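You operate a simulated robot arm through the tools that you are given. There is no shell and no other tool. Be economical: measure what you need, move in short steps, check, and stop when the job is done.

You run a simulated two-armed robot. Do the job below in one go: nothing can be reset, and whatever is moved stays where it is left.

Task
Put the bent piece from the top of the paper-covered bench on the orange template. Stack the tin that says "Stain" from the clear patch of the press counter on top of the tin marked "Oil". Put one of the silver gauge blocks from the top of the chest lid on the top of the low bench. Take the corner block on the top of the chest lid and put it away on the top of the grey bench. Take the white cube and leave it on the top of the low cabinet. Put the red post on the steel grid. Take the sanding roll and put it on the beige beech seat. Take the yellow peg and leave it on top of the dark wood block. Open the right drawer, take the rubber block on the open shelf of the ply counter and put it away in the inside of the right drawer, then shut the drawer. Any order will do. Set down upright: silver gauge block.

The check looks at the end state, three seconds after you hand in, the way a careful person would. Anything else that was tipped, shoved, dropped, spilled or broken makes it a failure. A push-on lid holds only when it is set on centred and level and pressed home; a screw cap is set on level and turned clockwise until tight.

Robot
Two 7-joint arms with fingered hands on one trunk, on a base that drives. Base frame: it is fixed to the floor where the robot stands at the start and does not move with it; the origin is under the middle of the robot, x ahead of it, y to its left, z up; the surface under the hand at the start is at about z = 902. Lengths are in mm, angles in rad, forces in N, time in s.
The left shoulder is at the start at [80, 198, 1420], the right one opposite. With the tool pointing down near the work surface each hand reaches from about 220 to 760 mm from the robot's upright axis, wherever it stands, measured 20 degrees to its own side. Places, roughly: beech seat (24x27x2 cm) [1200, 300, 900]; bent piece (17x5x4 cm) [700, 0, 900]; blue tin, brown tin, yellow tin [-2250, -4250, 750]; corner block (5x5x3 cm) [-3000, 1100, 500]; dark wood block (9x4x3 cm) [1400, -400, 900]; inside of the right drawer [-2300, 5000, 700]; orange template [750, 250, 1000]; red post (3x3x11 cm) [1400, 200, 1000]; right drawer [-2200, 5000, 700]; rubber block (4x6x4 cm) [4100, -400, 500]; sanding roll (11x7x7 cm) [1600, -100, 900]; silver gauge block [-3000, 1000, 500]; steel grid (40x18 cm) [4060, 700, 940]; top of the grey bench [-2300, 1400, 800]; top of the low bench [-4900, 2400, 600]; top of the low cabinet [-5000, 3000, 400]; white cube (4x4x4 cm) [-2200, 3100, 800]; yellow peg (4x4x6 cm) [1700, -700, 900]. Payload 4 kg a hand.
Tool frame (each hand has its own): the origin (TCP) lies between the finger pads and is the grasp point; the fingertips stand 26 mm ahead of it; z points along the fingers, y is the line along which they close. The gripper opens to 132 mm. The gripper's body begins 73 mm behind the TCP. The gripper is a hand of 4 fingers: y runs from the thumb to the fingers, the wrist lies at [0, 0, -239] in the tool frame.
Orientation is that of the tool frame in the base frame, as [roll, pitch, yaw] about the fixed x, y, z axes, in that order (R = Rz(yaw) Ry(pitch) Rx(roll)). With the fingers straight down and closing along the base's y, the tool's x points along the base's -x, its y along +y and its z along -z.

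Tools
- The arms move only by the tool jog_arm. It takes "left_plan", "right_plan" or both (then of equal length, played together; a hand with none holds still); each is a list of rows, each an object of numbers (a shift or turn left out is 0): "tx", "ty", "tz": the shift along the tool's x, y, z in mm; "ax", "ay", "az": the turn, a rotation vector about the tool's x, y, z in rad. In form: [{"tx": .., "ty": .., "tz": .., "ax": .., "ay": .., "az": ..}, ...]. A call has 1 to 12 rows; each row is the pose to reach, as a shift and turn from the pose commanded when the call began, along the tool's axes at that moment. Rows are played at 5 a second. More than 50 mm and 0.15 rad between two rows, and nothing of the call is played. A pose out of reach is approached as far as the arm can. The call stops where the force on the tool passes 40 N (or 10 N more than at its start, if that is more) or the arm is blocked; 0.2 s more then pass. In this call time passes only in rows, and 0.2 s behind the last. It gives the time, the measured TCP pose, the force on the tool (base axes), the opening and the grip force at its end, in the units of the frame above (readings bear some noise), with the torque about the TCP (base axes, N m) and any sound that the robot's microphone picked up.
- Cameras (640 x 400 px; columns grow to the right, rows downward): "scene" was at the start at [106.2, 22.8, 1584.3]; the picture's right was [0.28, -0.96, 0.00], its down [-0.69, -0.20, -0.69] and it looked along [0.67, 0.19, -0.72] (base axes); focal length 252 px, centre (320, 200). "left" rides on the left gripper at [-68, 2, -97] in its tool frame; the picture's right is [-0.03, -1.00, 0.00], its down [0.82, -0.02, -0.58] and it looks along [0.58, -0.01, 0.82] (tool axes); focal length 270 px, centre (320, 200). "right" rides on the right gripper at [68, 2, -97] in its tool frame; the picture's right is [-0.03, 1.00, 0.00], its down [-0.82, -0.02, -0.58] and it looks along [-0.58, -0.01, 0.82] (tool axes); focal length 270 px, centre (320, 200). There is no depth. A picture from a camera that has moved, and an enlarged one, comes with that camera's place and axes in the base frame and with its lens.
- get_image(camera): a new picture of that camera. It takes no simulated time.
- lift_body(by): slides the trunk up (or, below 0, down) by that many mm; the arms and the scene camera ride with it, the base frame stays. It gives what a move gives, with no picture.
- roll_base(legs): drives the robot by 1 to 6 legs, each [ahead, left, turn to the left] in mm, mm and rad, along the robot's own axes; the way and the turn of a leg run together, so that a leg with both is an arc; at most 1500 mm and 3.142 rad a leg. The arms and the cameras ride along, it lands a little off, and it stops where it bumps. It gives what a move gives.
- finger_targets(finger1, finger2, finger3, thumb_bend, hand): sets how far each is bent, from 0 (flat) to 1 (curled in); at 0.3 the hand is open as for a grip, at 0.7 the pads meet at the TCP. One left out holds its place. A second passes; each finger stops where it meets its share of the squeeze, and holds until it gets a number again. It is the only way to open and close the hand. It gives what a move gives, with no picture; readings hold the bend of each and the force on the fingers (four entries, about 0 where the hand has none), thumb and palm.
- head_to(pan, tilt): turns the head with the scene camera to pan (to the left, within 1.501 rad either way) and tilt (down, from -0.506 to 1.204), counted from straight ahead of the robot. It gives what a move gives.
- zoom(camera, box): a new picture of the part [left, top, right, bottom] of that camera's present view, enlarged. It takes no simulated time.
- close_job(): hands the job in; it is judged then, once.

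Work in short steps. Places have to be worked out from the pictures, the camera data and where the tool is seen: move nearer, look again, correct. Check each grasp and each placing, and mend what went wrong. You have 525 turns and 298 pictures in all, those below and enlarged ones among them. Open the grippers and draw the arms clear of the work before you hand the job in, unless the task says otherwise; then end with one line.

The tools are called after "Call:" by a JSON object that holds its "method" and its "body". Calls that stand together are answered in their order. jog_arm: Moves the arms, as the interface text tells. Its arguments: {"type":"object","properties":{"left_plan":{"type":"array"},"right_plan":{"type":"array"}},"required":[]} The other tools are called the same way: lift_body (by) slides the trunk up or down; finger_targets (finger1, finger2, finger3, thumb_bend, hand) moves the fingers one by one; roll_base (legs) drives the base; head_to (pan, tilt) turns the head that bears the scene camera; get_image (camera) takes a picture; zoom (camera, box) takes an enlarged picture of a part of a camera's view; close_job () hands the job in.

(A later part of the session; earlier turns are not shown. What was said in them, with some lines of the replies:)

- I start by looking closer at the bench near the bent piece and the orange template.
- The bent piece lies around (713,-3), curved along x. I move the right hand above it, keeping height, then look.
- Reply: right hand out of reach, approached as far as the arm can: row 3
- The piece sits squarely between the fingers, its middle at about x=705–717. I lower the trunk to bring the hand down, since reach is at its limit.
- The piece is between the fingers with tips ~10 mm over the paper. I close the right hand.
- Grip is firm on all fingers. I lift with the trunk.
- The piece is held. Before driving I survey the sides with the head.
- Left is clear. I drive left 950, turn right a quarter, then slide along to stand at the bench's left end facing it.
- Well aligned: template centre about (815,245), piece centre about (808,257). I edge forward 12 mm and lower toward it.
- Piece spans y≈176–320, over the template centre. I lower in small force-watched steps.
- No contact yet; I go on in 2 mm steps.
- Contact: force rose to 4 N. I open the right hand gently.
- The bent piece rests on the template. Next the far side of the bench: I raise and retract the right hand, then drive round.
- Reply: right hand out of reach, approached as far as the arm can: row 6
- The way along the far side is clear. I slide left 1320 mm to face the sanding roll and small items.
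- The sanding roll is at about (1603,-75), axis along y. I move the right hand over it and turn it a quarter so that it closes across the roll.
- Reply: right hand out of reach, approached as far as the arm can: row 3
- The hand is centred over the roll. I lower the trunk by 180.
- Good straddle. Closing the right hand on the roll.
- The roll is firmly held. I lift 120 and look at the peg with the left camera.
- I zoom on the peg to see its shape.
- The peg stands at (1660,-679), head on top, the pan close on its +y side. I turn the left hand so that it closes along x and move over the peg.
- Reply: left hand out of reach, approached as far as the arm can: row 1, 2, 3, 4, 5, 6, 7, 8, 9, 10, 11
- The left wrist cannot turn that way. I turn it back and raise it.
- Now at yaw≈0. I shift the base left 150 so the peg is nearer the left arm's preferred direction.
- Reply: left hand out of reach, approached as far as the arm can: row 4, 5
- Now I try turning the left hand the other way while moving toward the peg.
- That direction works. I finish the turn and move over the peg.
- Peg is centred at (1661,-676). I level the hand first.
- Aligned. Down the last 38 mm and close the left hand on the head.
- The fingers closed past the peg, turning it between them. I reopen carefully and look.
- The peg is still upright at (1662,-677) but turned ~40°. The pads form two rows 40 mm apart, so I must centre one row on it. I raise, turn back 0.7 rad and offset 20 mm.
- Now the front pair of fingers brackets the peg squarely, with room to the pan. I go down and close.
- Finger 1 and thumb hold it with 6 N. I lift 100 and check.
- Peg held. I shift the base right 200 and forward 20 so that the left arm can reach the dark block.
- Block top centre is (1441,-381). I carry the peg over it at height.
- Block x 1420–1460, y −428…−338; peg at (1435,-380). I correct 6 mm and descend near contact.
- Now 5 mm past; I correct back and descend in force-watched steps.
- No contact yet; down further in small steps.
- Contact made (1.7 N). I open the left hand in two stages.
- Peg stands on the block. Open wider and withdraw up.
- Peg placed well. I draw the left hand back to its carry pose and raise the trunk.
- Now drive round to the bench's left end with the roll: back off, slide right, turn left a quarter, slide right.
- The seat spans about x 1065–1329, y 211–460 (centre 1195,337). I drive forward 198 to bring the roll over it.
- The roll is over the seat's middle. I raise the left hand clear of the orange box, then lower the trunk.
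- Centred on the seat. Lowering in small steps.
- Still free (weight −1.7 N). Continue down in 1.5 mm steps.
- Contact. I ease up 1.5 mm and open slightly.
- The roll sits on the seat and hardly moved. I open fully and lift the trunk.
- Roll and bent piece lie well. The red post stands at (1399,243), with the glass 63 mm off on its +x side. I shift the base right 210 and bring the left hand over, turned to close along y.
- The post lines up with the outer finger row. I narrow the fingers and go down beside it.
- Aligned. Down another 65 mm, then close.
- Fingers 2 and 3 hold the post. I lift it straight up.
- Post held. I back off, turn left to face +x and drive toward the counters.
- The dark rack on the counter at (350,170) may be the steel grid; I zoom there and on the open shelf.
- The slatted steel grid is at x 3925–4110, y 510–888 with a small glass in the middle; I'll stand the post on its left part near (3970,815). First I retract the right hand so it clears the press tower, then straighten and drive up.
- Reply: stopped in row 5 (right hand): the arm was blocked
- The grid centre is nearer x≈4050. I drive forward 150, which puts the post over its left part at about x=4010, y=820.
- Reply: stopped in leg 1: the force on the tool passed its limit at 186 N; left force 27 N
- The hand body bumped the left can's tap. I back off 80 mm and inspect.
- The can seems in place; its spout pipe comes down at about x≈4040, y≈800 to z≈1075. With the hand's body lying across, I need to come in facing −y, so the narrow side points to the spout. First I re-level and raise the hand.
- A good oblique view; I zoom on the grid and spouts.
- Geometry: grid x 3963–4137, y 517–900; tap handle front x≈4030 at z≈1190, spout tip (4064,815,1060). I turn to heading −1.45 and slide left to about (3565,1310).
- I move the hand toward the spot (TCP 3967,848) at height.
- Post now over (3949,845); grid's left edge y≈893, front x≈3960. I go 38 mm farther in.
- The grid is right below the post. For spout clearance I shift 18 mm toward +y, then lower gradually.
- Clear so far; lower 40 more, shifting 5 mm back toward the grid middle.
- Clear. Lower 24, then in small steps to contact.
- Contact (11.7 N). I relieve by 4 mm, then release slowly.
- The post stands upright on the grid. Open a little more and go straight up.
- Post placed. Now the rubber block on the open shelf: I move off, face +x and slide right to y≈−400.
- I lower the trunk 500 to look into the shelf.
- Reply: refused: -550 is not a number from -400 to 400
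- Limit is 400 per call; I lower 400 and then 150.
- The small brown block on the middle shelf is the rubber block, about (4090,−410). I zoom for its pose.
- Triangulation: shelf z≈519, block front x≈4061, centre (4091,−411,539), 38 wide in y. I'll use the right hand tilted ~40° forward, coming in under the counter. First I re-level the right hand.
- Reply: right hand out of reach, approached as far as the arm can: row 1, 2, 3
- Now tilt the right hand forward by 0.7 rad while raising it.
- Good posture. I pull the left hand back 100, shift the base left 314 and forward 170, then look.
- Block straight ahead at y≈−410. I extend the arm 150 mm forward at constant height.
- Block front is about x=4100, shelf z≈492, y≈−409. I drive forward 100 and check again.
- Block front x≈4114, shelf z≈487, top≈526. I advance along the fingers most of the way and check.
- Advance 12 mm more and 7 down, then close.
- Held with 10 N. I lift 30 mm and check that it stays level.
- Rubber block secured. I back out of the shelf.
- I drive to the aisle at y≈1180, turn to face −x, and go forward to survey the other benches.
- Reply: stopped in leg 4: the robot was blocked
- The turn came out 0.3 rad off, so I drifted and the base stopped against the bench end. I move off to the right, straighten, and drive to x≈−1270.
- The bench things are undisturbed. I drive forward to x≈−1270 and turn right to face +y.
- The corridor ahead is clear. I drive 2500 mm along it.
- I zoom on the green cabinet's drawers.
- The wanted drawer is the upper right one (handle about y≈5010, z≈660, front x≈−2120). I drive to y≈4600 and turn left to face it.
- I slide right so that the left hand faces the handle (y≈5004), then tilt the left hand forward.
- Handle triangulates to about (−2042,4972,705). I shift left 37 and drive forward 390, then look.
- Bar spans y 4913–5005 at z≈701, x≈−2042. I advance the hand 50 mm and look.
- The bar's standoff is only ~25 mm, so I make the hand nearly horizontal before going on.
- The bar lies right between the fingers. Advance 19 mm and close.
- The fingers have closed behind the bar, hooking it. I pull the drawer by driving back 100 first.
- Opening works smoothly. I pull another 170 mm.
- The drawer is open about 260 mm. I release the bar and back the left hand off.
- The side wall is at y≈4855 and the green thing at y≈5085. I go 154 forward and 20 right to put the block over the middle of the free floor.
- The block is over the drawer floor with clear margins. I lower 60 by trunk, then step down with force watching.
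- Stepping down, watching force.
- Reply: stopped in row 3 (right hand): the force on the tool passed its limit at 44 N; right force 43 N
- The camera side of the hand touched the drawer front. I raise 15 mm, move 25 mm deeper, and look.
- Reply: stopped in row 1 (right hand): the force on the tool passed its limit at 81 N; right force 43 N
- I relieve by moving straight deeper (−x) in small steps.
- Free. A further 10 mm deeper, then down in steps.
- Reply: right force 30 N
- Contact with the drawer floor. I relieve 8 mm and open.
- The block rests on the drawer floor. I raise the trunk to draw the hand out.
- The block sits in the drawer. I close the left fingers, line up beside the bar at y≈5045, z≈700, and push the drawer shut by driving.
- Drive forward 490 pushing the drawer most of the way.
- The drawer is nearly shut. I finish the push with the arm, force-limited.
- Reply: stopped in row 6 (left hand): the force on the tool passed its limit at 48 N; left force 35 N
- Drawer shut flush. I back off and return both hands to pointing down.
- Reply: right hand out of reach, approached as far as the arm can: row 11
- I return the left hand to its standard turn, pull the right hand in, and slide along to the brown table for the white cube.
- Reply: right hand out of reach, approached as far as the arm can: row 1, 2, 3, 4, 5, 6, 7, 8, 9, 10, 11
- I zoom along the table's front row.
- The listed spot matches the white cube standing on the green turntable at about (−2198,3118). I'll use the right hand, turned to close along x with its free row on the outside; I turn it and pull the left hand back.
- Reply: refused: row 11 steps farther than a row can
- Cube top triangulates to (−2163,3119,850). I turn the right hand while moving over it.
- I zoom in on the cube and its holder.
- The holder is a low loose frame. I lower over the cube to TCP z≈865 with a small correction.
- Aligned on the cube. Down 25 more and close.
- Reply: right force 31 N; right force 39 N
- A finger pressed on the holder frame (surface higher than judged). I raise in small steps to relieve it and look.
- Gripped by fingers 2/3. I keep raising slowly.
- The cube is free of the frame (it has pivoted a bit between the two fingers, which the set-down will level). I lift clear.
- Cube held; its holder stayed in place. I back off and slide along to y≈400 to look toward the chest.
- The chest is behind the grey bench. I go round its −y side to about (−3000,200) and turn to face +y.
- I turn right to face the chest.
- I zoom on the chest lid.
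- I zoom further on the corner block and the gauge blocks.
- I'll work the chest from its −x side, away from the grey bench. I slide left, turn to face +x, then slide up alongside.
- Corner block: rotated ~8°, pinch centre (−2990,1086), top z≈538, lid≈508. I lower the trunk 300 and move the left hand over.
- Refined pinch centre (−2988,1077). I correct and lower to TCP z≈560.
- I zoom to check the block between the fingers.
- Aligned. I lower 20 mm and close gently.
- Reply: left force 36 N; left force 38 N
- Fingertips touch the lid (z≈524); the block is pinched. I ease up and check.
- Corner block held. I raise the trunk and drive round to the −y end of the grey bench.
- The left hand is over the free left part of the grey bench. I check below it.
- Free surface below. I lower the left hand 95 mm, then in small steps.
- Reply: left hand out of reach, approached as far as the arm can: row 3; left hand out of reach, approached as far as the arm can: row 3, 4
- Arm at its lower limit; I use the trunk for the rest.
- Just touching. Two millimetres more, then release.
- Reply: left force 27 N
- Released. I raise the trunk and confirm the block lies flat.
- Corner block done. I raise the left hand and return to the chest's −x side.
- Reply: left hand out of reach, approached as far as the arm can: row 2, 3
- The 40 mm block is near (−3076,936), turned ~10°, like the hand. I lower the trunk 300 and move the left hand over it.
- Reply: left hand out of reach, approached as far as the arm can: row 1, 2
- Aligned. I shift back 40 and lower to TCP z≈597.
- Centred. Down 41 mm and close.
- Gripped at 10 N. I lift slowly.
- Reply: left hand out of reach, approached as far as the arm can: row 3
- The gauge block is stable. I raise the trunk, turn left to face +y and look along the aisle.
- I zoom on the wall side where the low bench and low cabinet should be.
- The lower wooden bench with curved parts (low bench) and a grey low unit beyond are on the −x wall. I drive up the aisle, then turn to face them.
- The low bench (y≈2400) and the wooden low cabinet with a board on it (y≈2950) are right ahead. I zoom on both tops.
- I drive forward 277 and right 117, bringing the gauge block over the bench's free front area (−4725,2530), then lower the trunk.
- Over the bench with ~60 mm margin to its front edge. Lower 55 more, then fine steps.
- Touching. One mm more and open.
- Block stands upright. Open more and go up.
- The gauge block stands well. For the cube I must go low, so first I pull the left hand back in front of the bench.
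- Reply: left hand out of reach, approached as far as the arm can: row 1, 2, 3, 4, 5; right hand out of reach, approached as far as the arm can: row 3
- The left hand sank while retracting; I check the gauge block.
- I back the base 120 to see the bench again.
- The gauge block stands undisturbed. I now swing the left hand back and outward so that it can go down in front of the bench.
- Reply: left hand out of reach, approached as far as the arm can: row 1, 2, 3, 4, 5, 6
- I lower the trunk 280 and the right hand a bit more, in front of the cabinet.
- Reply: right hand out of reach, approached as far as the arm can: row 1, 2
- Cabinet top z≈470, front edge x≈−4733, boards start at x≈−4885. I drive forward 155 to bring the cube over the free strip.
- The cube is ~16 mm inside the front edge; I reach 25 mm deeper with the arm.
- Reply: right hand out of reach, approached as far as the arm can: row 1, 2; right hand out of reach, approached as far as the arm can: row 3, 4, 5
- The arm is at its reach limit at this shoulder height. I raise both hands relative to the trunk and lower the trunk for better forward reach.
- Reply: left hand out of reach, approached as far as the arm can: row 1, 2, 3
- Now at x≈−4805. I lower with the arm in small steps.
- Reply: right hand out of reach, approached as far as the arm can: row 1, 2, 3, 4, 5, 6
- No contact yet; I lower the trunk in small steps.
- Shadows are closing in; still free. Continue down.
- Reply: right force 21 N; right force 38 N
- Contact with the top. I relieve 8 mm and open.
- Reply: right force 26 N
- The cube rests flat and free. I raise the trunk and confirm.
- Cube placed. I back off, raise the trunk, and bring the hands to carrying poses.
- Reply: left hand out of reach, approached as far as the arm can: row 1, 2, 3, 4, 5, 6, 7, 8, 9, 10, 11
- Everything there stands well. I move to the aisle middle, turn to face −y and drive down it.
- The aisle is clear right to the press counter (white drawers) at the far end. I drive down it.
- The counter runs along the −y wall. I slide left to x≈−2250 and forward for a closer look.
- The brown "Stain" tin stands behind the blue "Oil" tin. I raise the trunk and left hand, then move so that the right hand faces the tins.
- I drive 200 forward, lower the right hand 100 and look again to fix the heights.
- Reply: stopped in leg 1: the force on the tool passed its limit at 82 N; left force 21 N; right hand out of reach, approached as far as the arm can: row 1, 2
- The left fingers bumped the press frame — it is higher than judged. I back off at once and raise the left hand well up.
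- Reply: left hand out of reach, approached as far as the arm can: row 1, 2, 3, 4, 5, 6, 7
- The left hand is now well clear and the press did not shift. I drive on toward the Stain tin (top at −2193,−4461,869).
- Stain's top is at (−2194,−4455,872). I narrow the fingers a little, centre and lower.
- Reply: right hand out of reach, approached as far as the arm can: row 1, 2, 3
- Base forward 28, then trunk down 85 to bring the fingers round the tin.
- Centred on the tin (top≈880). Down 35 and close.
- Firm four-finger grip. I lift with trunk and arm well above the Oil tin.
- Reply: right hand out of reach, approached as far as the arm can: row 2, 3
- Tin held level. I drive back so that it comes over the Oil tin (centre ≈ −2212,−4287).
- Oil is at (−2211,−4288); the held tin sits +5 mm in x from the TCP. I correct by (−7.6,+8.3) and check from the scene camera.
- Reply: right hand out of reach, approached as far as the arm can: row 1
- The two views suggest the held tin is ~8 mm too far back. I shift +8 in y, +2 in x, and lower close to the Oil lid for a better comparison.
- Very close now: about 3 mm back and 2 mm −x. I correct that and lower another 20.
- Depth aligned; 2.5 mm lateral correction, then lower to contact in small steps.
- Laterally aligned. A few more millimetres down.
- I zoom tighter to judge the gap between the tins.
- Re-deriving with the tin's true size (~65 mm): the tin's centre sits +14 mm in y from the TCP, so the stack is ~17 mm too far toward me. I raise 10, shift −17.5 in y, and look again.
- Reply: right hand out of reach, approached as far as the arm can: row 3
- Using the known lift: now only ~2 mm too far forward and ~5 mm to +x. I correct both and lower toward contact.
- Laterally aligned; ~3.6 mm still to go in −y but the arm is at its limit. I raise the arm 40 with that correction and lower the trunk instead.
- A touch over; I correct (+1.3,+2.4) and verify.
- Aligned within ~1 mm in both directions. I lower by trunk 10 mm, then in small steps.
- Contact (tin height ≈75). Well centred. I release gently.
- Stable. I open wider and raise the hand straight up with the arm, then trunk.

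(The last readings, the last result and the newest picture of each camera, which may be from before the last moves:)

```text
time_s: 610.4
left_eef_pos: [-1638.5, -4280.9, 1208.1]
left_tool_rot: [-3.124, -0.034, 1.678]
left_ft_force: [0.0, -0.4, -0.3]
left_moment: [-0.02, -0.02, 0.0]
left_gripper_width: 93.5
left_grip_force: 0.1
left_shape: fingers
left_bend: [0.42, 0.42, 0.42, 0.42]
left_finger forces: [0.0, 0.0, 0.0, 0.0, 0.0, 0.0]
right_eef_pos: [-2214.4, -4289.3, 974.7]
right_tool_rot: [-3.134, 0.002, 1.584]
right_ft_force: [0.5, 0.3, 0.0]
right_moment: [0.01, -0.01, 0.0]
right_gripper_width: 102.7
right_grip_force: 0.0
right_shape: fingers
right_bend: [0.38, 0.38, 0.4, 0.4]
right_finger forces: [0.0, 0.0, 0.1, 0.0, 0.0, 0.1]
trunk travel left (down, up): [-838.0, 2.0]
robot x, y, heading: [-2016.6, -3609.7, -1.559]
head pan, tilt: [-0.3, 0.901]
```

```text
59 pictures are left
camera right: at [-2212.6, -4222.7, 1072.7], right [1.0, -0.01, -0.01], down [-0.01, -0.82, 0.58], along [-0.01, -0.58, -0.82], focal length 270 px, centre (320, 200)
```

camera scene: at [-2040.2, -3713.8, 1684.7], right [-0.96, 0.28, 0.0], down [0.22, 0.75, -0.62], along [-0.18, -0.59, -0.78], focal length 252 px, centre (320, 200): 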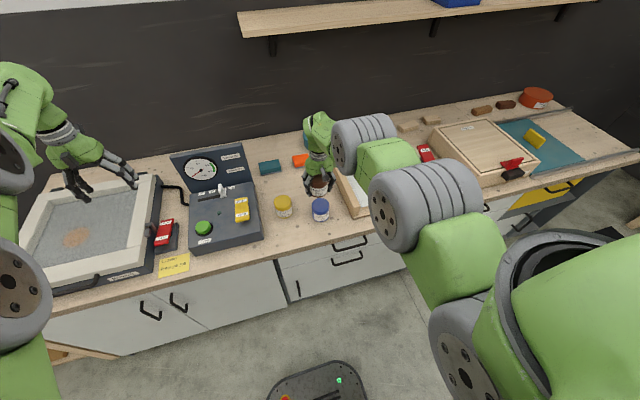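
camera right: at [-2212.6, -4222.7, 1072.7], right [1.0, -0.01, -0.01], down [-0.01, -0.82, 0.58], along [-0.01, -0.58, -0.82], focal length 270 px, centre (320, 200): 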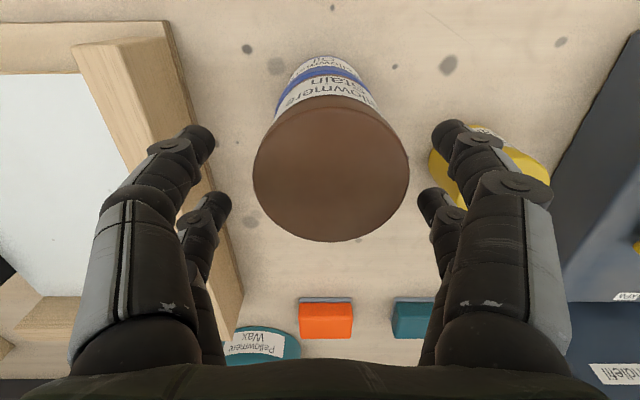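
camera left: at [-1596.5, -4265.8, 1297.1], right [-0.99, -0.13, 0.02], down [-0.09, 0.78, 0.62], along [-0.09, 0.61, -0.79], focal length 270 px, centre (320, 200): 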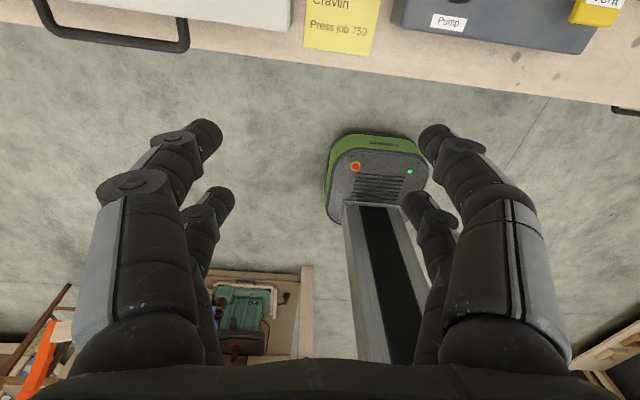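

The stack stands. I raise the arm a little more and back straight away.

Call:
{"method": "jog_arm", "body": {"right_plan": [{"tz": -20}, {"tz": -40}]}}

Call:
{"method": "roll_base", "body": {"legs": [[-350, 0, 0]]}}

Call:
{"method": "head_to", "body": {"pan": -0.1, "tilt": 0.65}}

Call:
{"method": "get_image", "body": {"camera": "scene"}}

Call:
{"method": "zoom", "body": {"camera": "scene", "box": [290, 130, 390, 200]}}

```text
time_s: 611.0
left_eef_pos: [-1639.1, -4280.8, 1209.0]
left_tool_rot: [-3.124, -0.036, 1.678]
left_ft_force: [0.2, 0.4, 0.4]
left_moment: [-0.02, 0.03, 0.06]
left_gripper_width: 93.3
left_grip_force: 0.1
left_shape: fingers
left_bend: [0.42, 0.42, 0.42, 0.42]
left_finger forces: [0.1, 0.1, 0.0, 0.0, 0.0, 0.0]
right_eef_pos: [-2214.9, -4289.1, 1015.4]
right_tool_rot: [-3.135, 0.001, 1.583]
right_ft_force: [0.0, 0.8, -0.3]
right_moment: [-0.04, 0.02, 0.03]
right_gripper_width: 102.5
right_grip_force: 0.1
right_shape: fingers
right_bend: [0.38, 0.38, 0.4, 0.4]
right_finger forces: [0.1, 0.0, 0.1, 0.1, 0.1, 0.1]
trunk travel left (down, up): [-838.0, 2.0]
robot x, y, heading: [-2017.3, -3603.7, -1.557]
head pan, tilt: [-0.3, 0.901]
```

```text
time_s: 613.2
left_eef_pos: [-1648.5, -3940.5, 1207.8]
left_tool_rot: [-3.127, -0.04, 1.67]
left_ft_force: [0.5, -0.3, 0.0]
left_moment: [0.01, -0.03, 0.02]
left_gripper_width: 93.2
left_grip_force: 0.0
left_shape: fingers
left_bend: [0.42, 0.42, 0.42, 0.42]
left_finger forces: [0.1, 0.1, 0.0, 0.0, 0.1, 0.0]
right_eef_pos: [-2224.5, -3943.8, 1013.2]
right_tool_rot: [-3.133, -0.001, 1.577]
right_ft_force: [-0.4, -0.2, -0.3]
right_moment: [0.05, 0.03, 0.01]
right_gripper_width: 102.7
right_grip_force: 0.1
right_shape: fingers
right_bend: [0.38, 0.38, 0.4, 0.4]
right_finger forces: [0.0, 0.1, 0.1, 0.0, 0.0, 0.0]
trunk travel left (down, up): [-838.0, 2.0]
robot x, y, heading: [-2019.6, -3264.2, -1.567]
head pan, tilt: [-0.3, 0.901]
```

```text
time_s: 614.0
left_eef_pos: [-1646.9, -3938.3, 1207.5]
left_tool_rot: [-3.125, -0.036, 1.67]
left_ft_force: [-0.6, -0.5, 0.6]
left_moment: [-0.04, 0.0, 0.01]
left_gripper_width: 93.2
left_grip_force: 0.0
left_shape: fingers
left_bend: [0.42, 0.42, 0.42, 0.42]
left_finger forces: [0.0, 0.0, 0.0, 0.0, 0.0, 0.0]
right_eef_pos: [-2222.7, -3942.4, 1015.1]
right_tool_rot: [-3.134, 0.001, 1.577]
right_ft_force: [0.0, 0.2, 0.9]
right_moment: [-0.06, 0.03, -0.02]
right_gripper_width: 102.6
right_grip_force: 0.0
right_shape: fingers
right_bend: [0.38, 0.38, 0.4, 0.4]
right_finger forces: [0.0, 0.2, 0.0, 0.2, 0.0, 0.0]
trunk travel left (down, up): [-838.0, 2.0]
robot x, y, heading: [-2020.5, -3265.1, -1.566]
head pan, tilt: [-0.099, 0.649]
```

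```text
58 pictures are left
camera scene: at [-2030.2, -3379.6, 1705.2], right [-1.0, 0.1, 0.0], down [0.06, 0.6, -0.8], along [-0.08, -0.79, -0.61], focal length 252 px, centre (320, 200)
```

scene: 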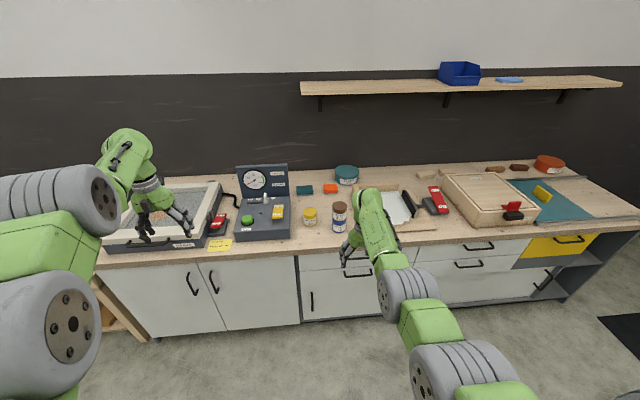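

```text
5.71 times, centred on (340, 165) of scene
camera zoom: at [-2030.2, -3379.6, 1705.2], right [-1.0, 0.1, 0.0], down [0.06, 0.6, -0.8], along [-0.08, -0.79, -0.61], focal length 1438 px, centre (206, 400)
```

zoom: 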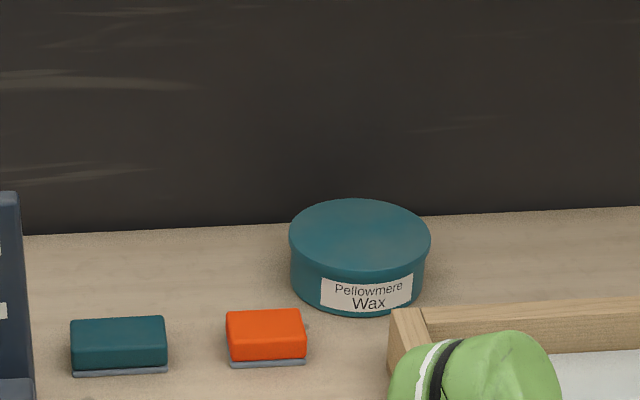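

Stack stands well. I want to re-check the sanding roll and the other bench items after the earlier base bump, so I drive back toward the first bench.

Call:
{"method": "roll_base", "body": {"legs": [[0, -380, 0], [-1250, 0, 0], [-1250, 0, 0], [-1000, 0, 0], [0, 0, 1.57]]}}

Call:
{"method": "head_to", "body": {"pan": 0.0, "tilt": 0.35}}

Call:
{"method": "get_image", "body": {"camera": "scene"}}

```text
time_s: 636.6
left_eef_pos: [-1802.6, 568.0, 1207.8]
left_tool_rot: [-3.127, -0.035, -3.032]
left_ft_force: [0.1, 0.8, -0.3]
left_moment: [0.01, -0.01, -0.01]
left_gripper_width: 93.6
left_grip_force: 0.1
left_shape: fingers
left_bend: [0.42, 0.42, 0.42, 0.42]
left_finger forces: [0.1, 0.1, 0.0, 0.1, 0.1, 0.0]
right_eef_pos: [-1792.1, -7.0, 1015.1]
right_tool_rot: [-3.137, 0.002, -3.129]
right_ft_force: [-0.8, 0.5, 0.3]
right_moment: [-0.01, -0.01, 0.01]
right_gripper_width: 102.4
right_grip_force: 0.2
right_shape: fingers
right_bend: [0.38, 0.38, 0.4, 0.4]
right_finger forces: [0.1, 0.1, 0.0, 0.0, 0.1, 0.0]
trunk travel left (down, up): [-838.0, 2.0]
robot x, y, heading: [-2475.9, 190.4, 0.014]
head pan, tilt: [-0.099, 0.649]
```

```text
time_s: 637.4
left_eef_pos: [-1802.4, 568.1, 1209.6]
left_tool_rot: [-3.125, -0.035, -3.033]
left_ft_force: [-0.2, -0.4, -1.3]
left_moment: [0.01, -0.01, 0.0]
left_gripper_width: 93.3
left_grip_force: 0.0
left_shape: fingers
left_bend: [0.42, 0.42, 0.42, 0.42]
left_finger forces: [0.0, 0.0, 0.0, 0.1, 0.0, 0.0]
right_eef_pos: [-1791.7, -6.0, 1014.9]
right_tool_rot: [-3.133, 0.001, -3.129]
right_ft_force: [0.3, 0.3, -1.1]
right_moment: [-0.01, 0.03, -0.01]
right_gripper_width: 102.7
right_grip_force: 0.0
right_shape: fingers
right_bend: [0.38, 0.38, 0.4, 0.4]
right_finger forces: [0.0, 0.1, 0.1, 0.0, 0.1, 0.1]
trunk travel left (down, up): [-838.0, 2.0]
robot x, y, heading: [-2475.6, 188.4, 0.016]
head pan, tilt: [0.0, 0.351]
```

```text
56 pictures are left
camera scene: at [-2352.8, 191.9, 1732.4], right [0.01, -1.0, 0.0], down [-0.34, 0.0, -0.94], along [0.94, 0.01, -0.34], focal length 252 px, centre (320, 200)
```

scene: 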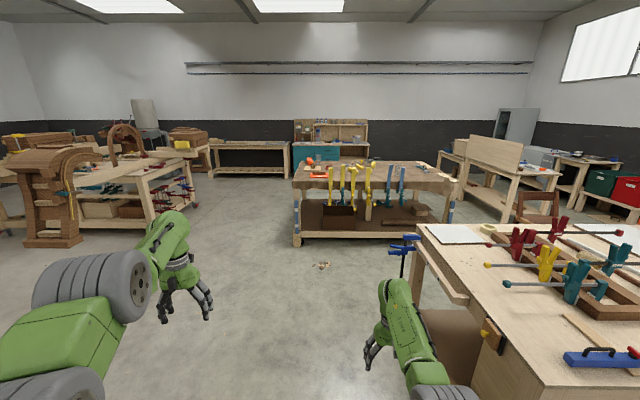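

I zoom on the bench from here first.

Call:
{"method": "zoom", "body": {"camera": "scene", "box": [280, 140, 470, 260]}}

```text
3.33 times, centred on (375, 200) of scene
camera zoom: at [-2352.8, 191.9, 1732.4], right [0.01, -1.0, 0.0], down [-0.34, 0.0, -0.94], along [0.94, 0.01, -0.34], focal length 839 px, centre (137, 200)
```

zoom: 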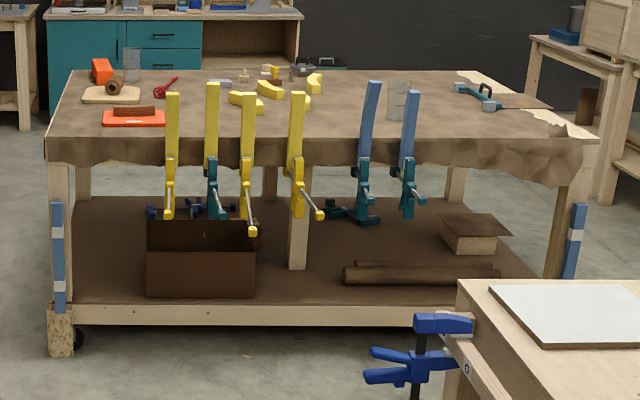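

The roll appears on the seat, the bent piece on the template, the peg up. I take one closer look.

Call:
{"method": "roll_base", "body": {"legs": [[1450, 300, 0], [300, 0, 0]]}}

Call:
{"method": "head_to", "body": {"pan": 0.0, "tilt": 0.45}}

Call:
{"method": "zoom", "body": {"camera": "scene", "box": [290, 120, 450, 220]}}

```text
time_s: 646.4
left_eef_pos: [-87.6, 938.6, 1211.9]
left_tool_rot: [-3.123, -0.031, -3.001]
left_ft_force: [0.2, -0.1, 0.1]
left_moment: [-0.03, -0.02, -0.01]
left_gripper_width: 93.2
left_grip_force: 0.0
left_shape: fingers
left_bend: [0.42, 0.42, 0.42, 0.42]
left_finger forces: [0.1, 0.0, 0.1, 0.0, 0.0, 0.0]
right_eef_pos: [-60.2, 363.3, 1017.4]
right_tool_rot: [-3.134, 0.005, -3.097]
right_ft_force: [-0.7, -0.7, 0.0]
right_moment: [-0.02, 0.0, -0.03]
right_gripper_width: 102.4
right_grip_force: 0.1
right_shape: fingers
right_bend: [0.38, 0.38, 0.4, 0.4]
right_finger forces: [0.0, 0.0, 0.0, 0.0, 0.0, 0.0]
trunk travel left (down, up): [-838.0, 2.0]
robot x, y, heading: [-743.0, 539.1, 0.044]
head pan, tilt: [0.0, 0.351]
```

```text
time_s: 647.0
left_eef_pos: [-86.4, 937.8, 1209.8]
left_tool_rot: [-3.125, -0.035, -3.003]
left_ft_force: [-0.5, -0.3, 0.3]
left_moment: [0.0, -0.03, 0.01]
left_gripper_width: 93.2
left_grip_force: 0.1
left_shape: fingers
left_bend: [0.42, 0.42, 0.42, 0.42]
left_finger forces: [0.0, 0.0, 0.1, 0.0, 0.0, 0.0]
right_eef_pos: [-58.5, 363.1, 1015.2]
right_tool_rot: [-3.134, 0.004, -3.095]
right_ft_force: [0.0, -0.1, 0.4]
right_moment: [0.0, -0.02, 0.02]
right_gripper_width: 102.6
right_grip_force: 0.1
right_shape: fingers
right_bend: [0.38, 0.38, 0.4, 0.4]
right_finger forces: [0.0, 0.0, 0.0, 0.0, 0.1, 0.0]
trunk travel left (down, up): [-838.0, 2.0]
robot x, y, heading: [-741.5, 538.2, 0.041]
head pan, tilt: [0.0, 0.45]
```

```text
4.00 times, centred on (370, 170) of scene
camera zoom: at [-626.8, 544.0, 1723.5], right [0.04, -1.0, 0.0], down [-0.43, -0.02, -0.9], along [0.9, 0.04, -0.43], focal length 1007 px, centre (120, 320)
```

zoom: 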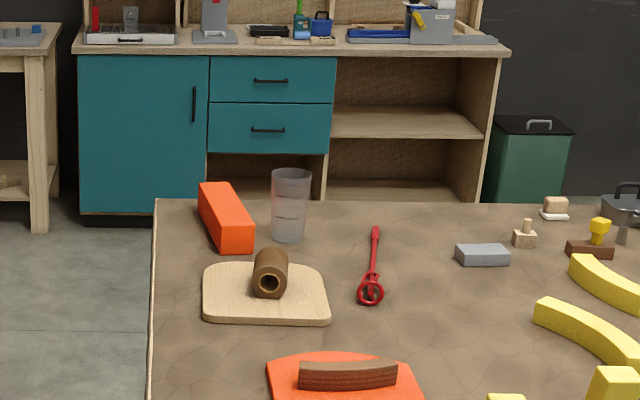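

Everything is in place: roll on the seat, bent piece on the template, peg on the block, post on the grid. I open both hands fully and hand in.

Call:
{"method": "finger_targets", "body": {"hand": "left", "finger1": 0.3, "finger2": 0.3, "finger3": 0.3, "thumb_bend": 0.3}}

Call:
{"method": "finger_targets", "body": {"hand": "right", "finger1": 0.3, "finger2": 0.3, "finger3": 0.3, "thumb_bend": 0.3}}

Call:
{"method": "close_job", "body": {}}

```text
time_s: 648.0
left_eef_pos: [-84.2, 939.0, 1209.3]
left_tool_rot: [-3.125, -0.034, -3.002]
left_ft_force: [0.0, 0.7, -0.3]
left_moment: [-0.01, 0.03, 0.0]
left_gripper_width: 132.3
left_grip_force: 0.1
left_shape: fingers
left_bend: [0.3, 0.3, 0.3, 0.3]
left_finger forces: [0.0, 0.1, 0.0, 0.0, 0.0, 0.0]
right_eef_pos: [-56.3, 363.4, 1014.1]
right_tool_rot: [-3.134, 0.001, -3.096]
right_ft_force: [-0.1, -0.2, 0.1]
right_moment: [-0.02, 0.02, -0.05]
right_gripper_width: 102.7
right_grip_force: 0.0
right_shape: fingers
right_bend: [0.38, 0.38, 0.4, 0.4]
right_finger forces: [0.0, 0.1, 0.1, 0.0, 0.0, 0.0]
trunk travel left (down, up): [-838.0, 2.0]
robot x, y, heading: [-747.7, 539.0, 0.039]
head pan, tilt: [0.0, 0.45]
```

```text
time_s: 649.0
left_eef_pos: [-84.8, 938.3, 1208.8]
left_tool_rot: [-3.126, -0.035, -3.002]
left_ft_force: [0.0, -0.5, 0.0]
left_moment: [-0.02, -0.04, -0.02]
left_gripper_width: 132.4
left_grip_force: 0.0
left_shape: fingers
left_bend: [0.3, 0.3, 0.3, 0.3]
left_finger forces: [0.0, 0.2, 0.0, 0.0, 0.0, 0.0]
right_eef_pos: [-57.1, 363.5, 1014.9]
right_tool_rot: [-3.136, 0.002, -3.097]
right_ft_force: [0.6, -0.3, 0.3]
right_moment: [0.02, 0.02, 0.03]
right_gripper_width: 132.6
right_grip_force: 0.1
right_shape: fingers
right_bend: [0.3, 0.3, 0.3, 0.3]
right_finger forces: [0.1, 0.0, 0.0, 0.0, 0.1, 0.0]
trunk travel left (down, up): [-838.0, 2.0]
robot x, y, heading: [-747.2, 537.9, 0.048]
head pan, tilt: [0.0, 0.45]
```

```text
The job is handed in.
```

All nine placements are done and the job is handed in with both hands open and clear, but I bumped three fixed things on the way: the left resin can's tap (186 N), the press frame (82 N) and the end of the first bench. None showed a visible shift afterwards, though I could not confirm exactly that the can hadn't moved.
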